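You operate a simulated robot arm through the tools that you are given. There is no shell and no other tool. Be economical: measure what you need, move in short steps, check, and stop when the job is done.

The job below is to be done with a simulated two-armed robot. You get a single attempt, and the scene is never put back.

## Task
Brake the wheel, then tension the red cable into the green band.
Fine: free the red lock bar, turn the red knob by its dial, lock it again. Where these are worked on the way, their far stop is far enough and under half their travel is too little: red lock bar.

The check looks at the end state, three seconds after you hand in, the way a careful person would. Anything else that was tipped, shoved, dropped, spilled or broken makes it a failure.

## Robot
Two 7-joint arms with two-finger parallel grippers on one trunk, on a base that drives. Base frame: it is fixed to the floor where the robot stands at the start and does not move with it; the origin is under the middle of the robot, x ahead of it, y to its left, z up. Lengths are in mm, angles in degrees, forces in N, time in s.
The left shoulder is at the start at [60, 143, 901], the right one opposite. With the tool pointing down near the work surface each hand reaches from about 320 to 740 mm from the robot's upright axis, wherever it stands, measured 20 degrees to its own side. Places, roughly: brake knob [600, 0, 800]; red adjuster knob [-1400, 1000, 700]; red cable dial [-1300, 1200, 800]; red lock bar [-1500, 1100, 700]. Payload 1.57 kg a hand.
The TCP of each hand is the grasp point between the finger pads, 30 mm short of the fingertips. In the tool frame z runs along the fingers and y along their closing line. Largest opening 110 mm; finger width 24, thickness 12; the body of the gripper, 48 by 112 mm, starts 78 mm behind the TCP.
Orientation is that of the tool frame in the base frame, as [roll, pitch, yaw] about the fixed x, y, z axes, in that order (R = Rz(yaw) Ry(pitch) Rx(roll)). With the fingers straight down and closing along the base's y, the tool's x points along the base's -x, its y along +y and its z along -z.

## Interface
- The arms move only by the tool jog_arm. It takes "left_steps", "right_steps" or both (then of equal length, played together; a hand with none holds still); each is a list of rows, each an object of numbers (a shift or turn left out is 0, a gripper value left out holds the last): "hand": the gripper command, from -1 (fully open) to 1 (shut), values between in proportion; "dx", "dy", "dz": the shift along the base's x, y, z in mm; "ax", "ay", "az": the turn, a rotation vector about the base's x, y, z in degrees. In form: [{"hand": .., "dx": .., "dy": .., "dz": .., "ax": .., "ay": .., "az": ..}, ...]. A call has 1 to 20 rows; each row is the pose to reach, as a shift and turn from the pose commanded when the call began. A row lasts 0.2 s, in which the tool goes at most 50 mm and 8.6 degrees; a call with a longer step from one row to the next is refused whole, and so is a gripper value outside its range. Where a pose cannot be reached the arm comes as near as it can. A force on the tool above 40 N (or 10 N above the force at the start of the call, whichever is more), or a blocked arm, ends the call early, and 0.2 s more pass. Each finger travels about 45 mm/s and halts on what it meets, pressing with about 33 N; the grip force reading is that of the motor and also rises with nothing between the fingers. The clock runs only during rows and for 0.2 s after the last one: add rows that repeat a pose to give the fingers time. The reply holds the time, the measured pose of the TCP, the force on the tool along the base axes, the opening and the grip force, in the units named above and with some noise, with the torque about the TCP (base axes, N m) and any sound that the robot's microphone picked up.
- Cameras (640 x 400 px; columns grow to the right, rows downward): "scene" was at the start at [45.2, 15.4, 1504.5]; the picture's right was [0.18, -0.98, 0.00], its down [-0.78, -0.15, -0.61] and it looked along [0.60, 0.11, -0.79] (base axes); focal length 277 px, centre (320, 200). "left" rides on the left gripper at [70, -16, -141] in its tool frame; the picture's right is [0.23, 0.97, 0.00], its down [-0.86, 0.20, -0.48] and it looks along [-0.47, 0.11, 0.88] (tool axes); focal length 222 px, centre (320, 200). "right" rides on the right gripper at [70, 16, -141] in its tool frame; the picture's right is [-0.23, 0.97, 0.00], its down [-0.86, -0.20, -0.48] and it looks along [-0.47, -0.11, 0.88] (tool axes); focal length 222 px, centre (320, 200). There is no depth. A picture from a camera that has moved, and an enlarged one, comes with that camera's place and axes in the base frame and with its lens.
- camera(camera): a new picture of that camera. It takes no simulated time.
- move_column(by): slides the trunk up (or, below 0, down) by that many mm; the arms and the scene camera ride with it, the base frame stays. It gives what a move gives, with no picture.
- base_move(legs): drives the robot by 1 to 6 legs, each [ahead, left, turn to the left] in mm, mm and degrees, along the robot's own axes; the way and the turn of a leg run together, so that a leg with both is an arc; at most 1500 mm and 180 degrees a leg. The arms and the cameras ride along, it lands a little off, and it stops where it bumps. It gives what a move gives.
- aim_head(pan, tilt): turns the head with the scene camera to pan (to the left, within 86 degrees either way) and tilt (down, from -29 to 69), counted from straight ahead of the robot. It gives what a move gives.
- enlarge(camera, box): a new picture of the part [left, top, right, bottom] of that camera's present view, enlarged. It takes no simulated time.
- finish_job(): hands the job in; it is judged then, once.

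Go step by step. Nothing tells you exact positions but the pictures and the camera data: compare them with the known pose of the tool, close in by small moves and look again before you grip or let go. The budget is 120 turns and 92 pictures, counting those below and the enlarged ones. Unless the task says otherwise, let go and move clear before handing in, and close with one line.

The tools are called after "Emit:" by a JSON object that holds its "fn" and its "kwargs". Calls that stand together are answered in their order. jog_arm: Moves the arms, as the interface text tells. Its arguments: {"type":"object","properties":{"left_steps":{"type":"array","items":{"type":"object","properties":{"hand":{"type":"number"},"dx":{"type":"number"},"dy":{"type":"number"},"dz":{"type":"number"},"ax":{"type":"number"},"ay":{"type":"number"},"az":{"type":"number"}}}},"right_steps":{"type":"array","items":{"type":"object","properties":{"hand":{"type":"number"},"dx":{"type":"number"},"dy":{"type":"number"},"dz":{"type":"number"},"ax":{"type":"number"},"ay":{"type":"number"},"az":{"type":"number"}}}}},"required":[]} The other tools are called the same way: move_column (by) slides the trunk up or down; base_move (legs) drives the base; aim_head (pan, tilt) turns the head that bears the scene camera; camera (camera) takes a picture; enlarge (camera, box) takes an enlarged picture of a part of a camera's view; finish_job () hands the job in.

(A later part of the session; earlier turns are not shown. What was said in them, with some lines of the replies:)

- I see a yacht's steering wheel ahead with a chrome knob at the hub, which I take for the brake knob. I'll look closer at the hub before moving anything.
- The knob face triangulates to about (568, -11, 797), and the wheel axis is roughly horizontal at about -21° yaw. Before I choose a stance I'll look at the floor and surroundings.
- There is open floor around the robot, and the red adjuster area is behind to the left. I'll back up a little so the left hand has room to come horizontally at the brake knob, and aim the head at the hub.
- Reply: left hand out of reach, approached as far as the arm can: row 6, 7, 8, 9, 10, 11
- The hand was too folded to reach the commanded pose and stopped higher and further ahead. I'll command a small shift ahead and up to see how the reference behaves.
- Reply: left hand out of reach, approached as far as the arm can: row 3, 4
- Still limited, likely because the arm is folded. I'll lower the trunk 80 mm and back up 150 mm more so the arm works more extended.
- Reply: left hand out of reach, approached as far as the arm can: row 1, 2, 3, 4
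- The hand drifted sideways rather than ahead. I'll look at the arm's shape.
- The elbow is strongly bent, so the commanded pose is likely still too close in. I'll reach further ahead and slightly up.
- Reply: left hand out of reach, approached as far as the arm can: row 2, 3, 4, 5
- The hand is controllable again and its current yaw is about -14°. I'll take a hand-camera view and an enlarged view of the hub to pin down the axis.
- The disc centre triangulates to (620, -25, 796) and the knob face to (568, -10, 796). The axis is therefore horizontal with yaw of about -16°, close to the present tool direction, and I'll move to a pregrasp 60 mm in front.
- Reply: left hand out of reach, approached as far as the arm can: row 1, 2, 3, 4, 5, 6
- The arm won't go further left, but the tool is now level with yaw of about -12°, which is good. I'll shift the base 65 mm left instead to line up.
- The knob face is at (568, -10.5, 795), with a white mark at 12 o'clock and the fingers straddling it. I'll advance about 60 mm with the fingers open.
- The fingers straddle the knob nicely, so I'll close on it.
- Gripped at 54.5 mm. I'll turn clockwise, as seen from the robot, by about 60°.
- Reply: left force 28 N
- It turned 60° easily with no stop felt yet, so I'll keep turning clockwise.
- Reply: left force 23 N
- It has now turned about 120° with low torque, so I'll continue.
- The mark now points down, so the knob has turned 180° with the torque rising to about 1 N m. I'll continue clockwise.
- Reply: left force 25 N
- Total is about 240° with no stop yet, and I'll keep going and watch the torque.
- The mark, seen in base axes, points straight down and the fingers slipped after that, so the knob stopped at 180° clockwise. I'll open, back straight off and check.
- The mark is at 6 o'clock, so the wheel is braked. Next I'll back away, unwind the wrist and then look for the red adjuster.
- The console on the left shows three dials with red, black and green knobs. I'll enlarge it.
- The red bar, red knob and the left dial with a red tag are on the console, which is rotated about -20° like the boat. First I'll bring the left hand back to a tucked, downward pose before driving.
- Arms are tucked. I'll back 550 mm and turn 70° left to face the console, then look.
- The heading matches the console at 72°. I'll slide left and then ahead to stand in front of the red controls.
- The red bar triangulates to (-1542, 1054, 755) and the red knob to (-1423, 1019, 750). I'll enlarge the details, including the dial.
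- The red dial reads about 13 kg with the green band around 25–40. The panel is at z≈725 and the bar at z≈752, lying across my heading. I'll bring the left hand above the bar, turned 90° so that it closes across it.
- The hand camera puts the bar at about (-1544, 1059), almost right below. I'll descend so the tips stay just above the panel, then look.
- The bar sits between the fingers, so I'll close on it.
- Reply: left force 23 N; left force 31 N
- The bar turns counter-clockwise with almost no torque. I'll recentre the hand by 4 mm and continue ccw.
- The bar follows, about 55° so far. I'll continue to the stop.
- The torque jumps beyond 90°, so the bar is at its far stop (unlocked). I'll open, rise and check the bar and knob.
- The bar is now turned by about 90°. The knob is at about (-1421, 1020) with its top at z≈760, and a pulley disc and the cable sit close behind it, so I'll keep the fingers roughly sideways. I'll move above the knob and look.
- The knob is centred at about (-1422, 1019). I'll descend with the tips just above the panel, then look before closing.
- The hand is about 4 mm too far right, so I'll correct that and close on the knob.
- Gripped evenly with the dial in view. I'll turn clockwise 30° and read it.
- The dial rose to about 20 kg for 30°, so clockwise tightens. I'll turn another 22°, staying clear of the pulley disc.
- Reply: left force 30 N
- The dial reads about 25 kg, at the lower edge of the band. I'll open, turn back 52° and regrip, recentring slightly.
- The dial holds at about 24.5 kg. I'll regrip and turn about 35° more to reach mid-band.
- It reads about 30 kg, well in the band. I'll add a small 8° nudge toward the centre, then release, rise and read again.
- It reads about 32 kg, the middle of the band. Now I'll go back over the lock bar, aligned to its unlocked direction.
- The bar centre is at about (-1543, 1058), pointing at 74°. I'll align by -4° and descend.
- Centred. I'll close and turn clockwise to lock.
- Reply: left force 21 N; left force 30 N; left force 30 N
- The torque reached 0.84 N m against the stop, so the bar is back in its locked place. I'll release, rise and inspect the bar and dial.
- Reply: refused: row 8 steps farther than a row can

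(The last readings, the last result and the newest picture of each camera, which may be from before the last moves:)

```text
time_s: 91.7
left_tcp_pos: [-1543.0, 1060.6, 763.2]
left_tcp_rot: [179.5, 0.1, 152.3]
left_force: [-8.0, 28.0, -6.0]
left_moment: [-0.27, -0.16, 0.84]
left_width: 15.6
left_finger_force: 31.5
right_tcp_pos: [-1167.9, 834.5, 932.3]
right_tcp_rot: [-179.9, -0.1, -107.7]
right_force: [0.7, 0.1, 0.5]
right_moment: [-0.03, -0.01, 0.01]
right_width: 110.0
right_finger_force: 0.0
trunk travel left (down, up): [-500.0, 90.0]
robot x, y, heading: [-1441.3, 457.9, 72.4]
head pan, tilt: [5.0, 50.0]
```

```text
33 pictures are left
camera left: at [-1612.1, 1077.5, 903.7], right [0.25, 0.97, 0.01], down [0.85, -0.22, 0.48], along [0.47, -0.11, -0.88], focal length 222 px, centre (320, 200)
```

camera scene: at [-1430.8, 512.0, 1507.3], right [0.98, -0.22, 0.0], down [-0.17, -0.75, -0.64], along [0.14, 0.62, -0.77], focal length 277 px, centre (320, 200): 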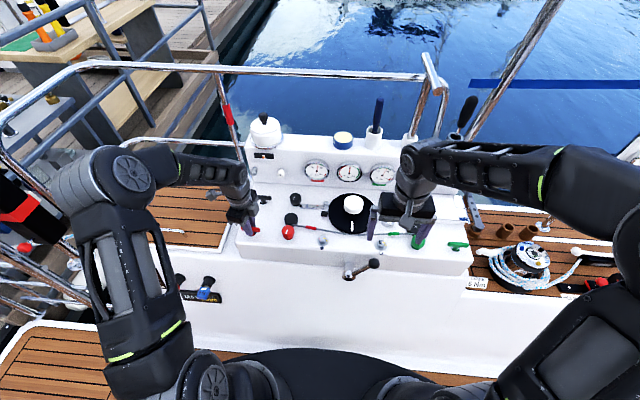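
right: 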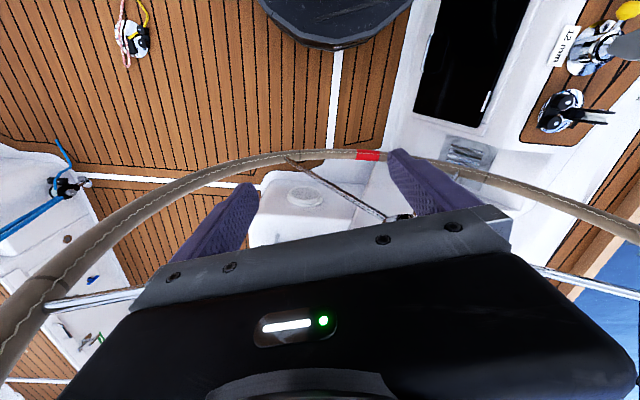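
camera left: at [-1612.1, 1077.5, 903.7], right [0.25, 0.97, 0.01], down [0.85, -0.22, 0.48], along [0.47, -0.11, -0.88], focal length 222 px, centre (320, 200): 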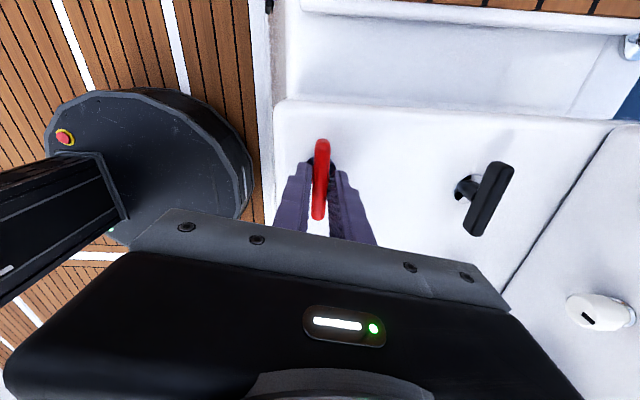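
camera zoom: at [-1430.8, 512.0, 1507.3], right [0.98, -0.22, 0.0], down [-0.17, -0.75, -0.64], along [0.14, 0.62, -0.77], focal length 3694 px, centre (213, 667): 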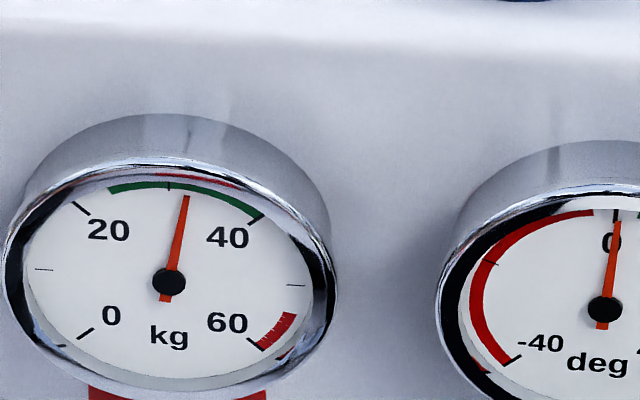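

The call was refused for too long a step, while the dial still reads about 32 kg. I'll redo the release with shorter steps.

Emit:
{"fn": "jog_arm", "kwargs": {"left_steps": [{"hand": 0.5}, {"hand": 0.2}, {"hand": 0}, {"hand": 0}, {"hand": 0, "dz": 30}, {"hand": 0, "dz": 65}, {"hand": 0, "dz": 100}, {"hand": 0, "dz": 130, "dx": 5, "dy": -15}, {"hand": 0, "dz": 150, "dx": 10, "dy": -45}, {"hand": 0, "dz": 150, "dx": 20, "dy": -80}]}}

Emit:
{"fn": "enlarge", "kwargs": {"camera": "scene", "box": [232, 152, 360, 232]}}

Emit:
{"fn": "camera", "kwargs": {"camera": "left"}}

```text
time_s: 93.9
left_tcp_pos: [-1522.5, 977.4, 910.9]
left_tcp_rot: [179.7, 0.1, 152.4]
left_force: [-1.4, 0.4, -0.9]
left_moment: [0.05, 0.02, -0.02]
left_width: 55.0
left_finger_force: 0.1
right_tcp_pos: [-1166.8, 832.0, 931.6]
right_tcp_rot: [179.9, 0.1, -107.8]
right_force: [0.4, 0.7, 0.0]
right_moment: [0.02, 0.01, 0.0]
right_width: 109.9
right_finger_force: 0.1
trunk travel left (down, up): [-500.0, 90.0]
robot x, y, heading: [-1439.1, 460.9, 72.3]
head pan, tilt: [5.0, 50.0]
```

```text
5.00 times, centred on (296, 192) of scene
camera zoom: at [-1429.9, 507.8, 1507.4], right [0.98, -0.22, 0.0], down [-0.17, -0.75, -0.64], along [0.14, 0.63, -0.77], focal length 1385 px, centre (440, 240)
```

zoom: 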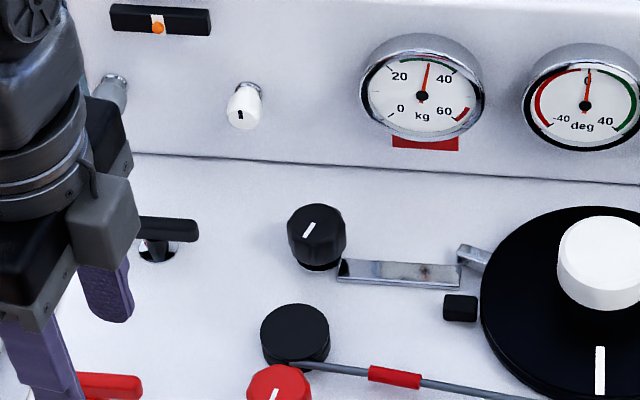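

```text
31 pictures are left
camera left: at [-1592.7, 993.5, 1052.1], right [0.25, 0.97, 0.01], down [0.85, -0.22, 0.48], along [0.47, -0.12, -0.88], focal length 222 px, centre (320, 200)
```

left: 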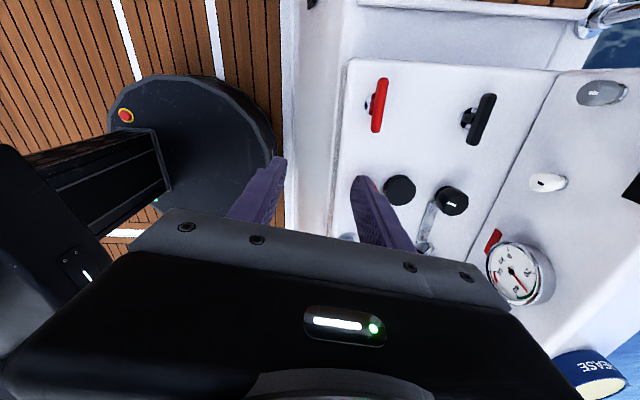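

The red bar is back across at about -15° like the others. The dial reads about 32 kg, the wheel brake knob is at its stop, and both hands are clear, so I'm handing in.

Emit:
{"fn": "finish_job", "kwargs": {}}

```text
The job is handed in.
```

The wheel is braked with its knob turned clockwise to the stop. The red cable is tensioned to about 32 kg, mid green band, and the red lock bar is turned back to its locked stop.
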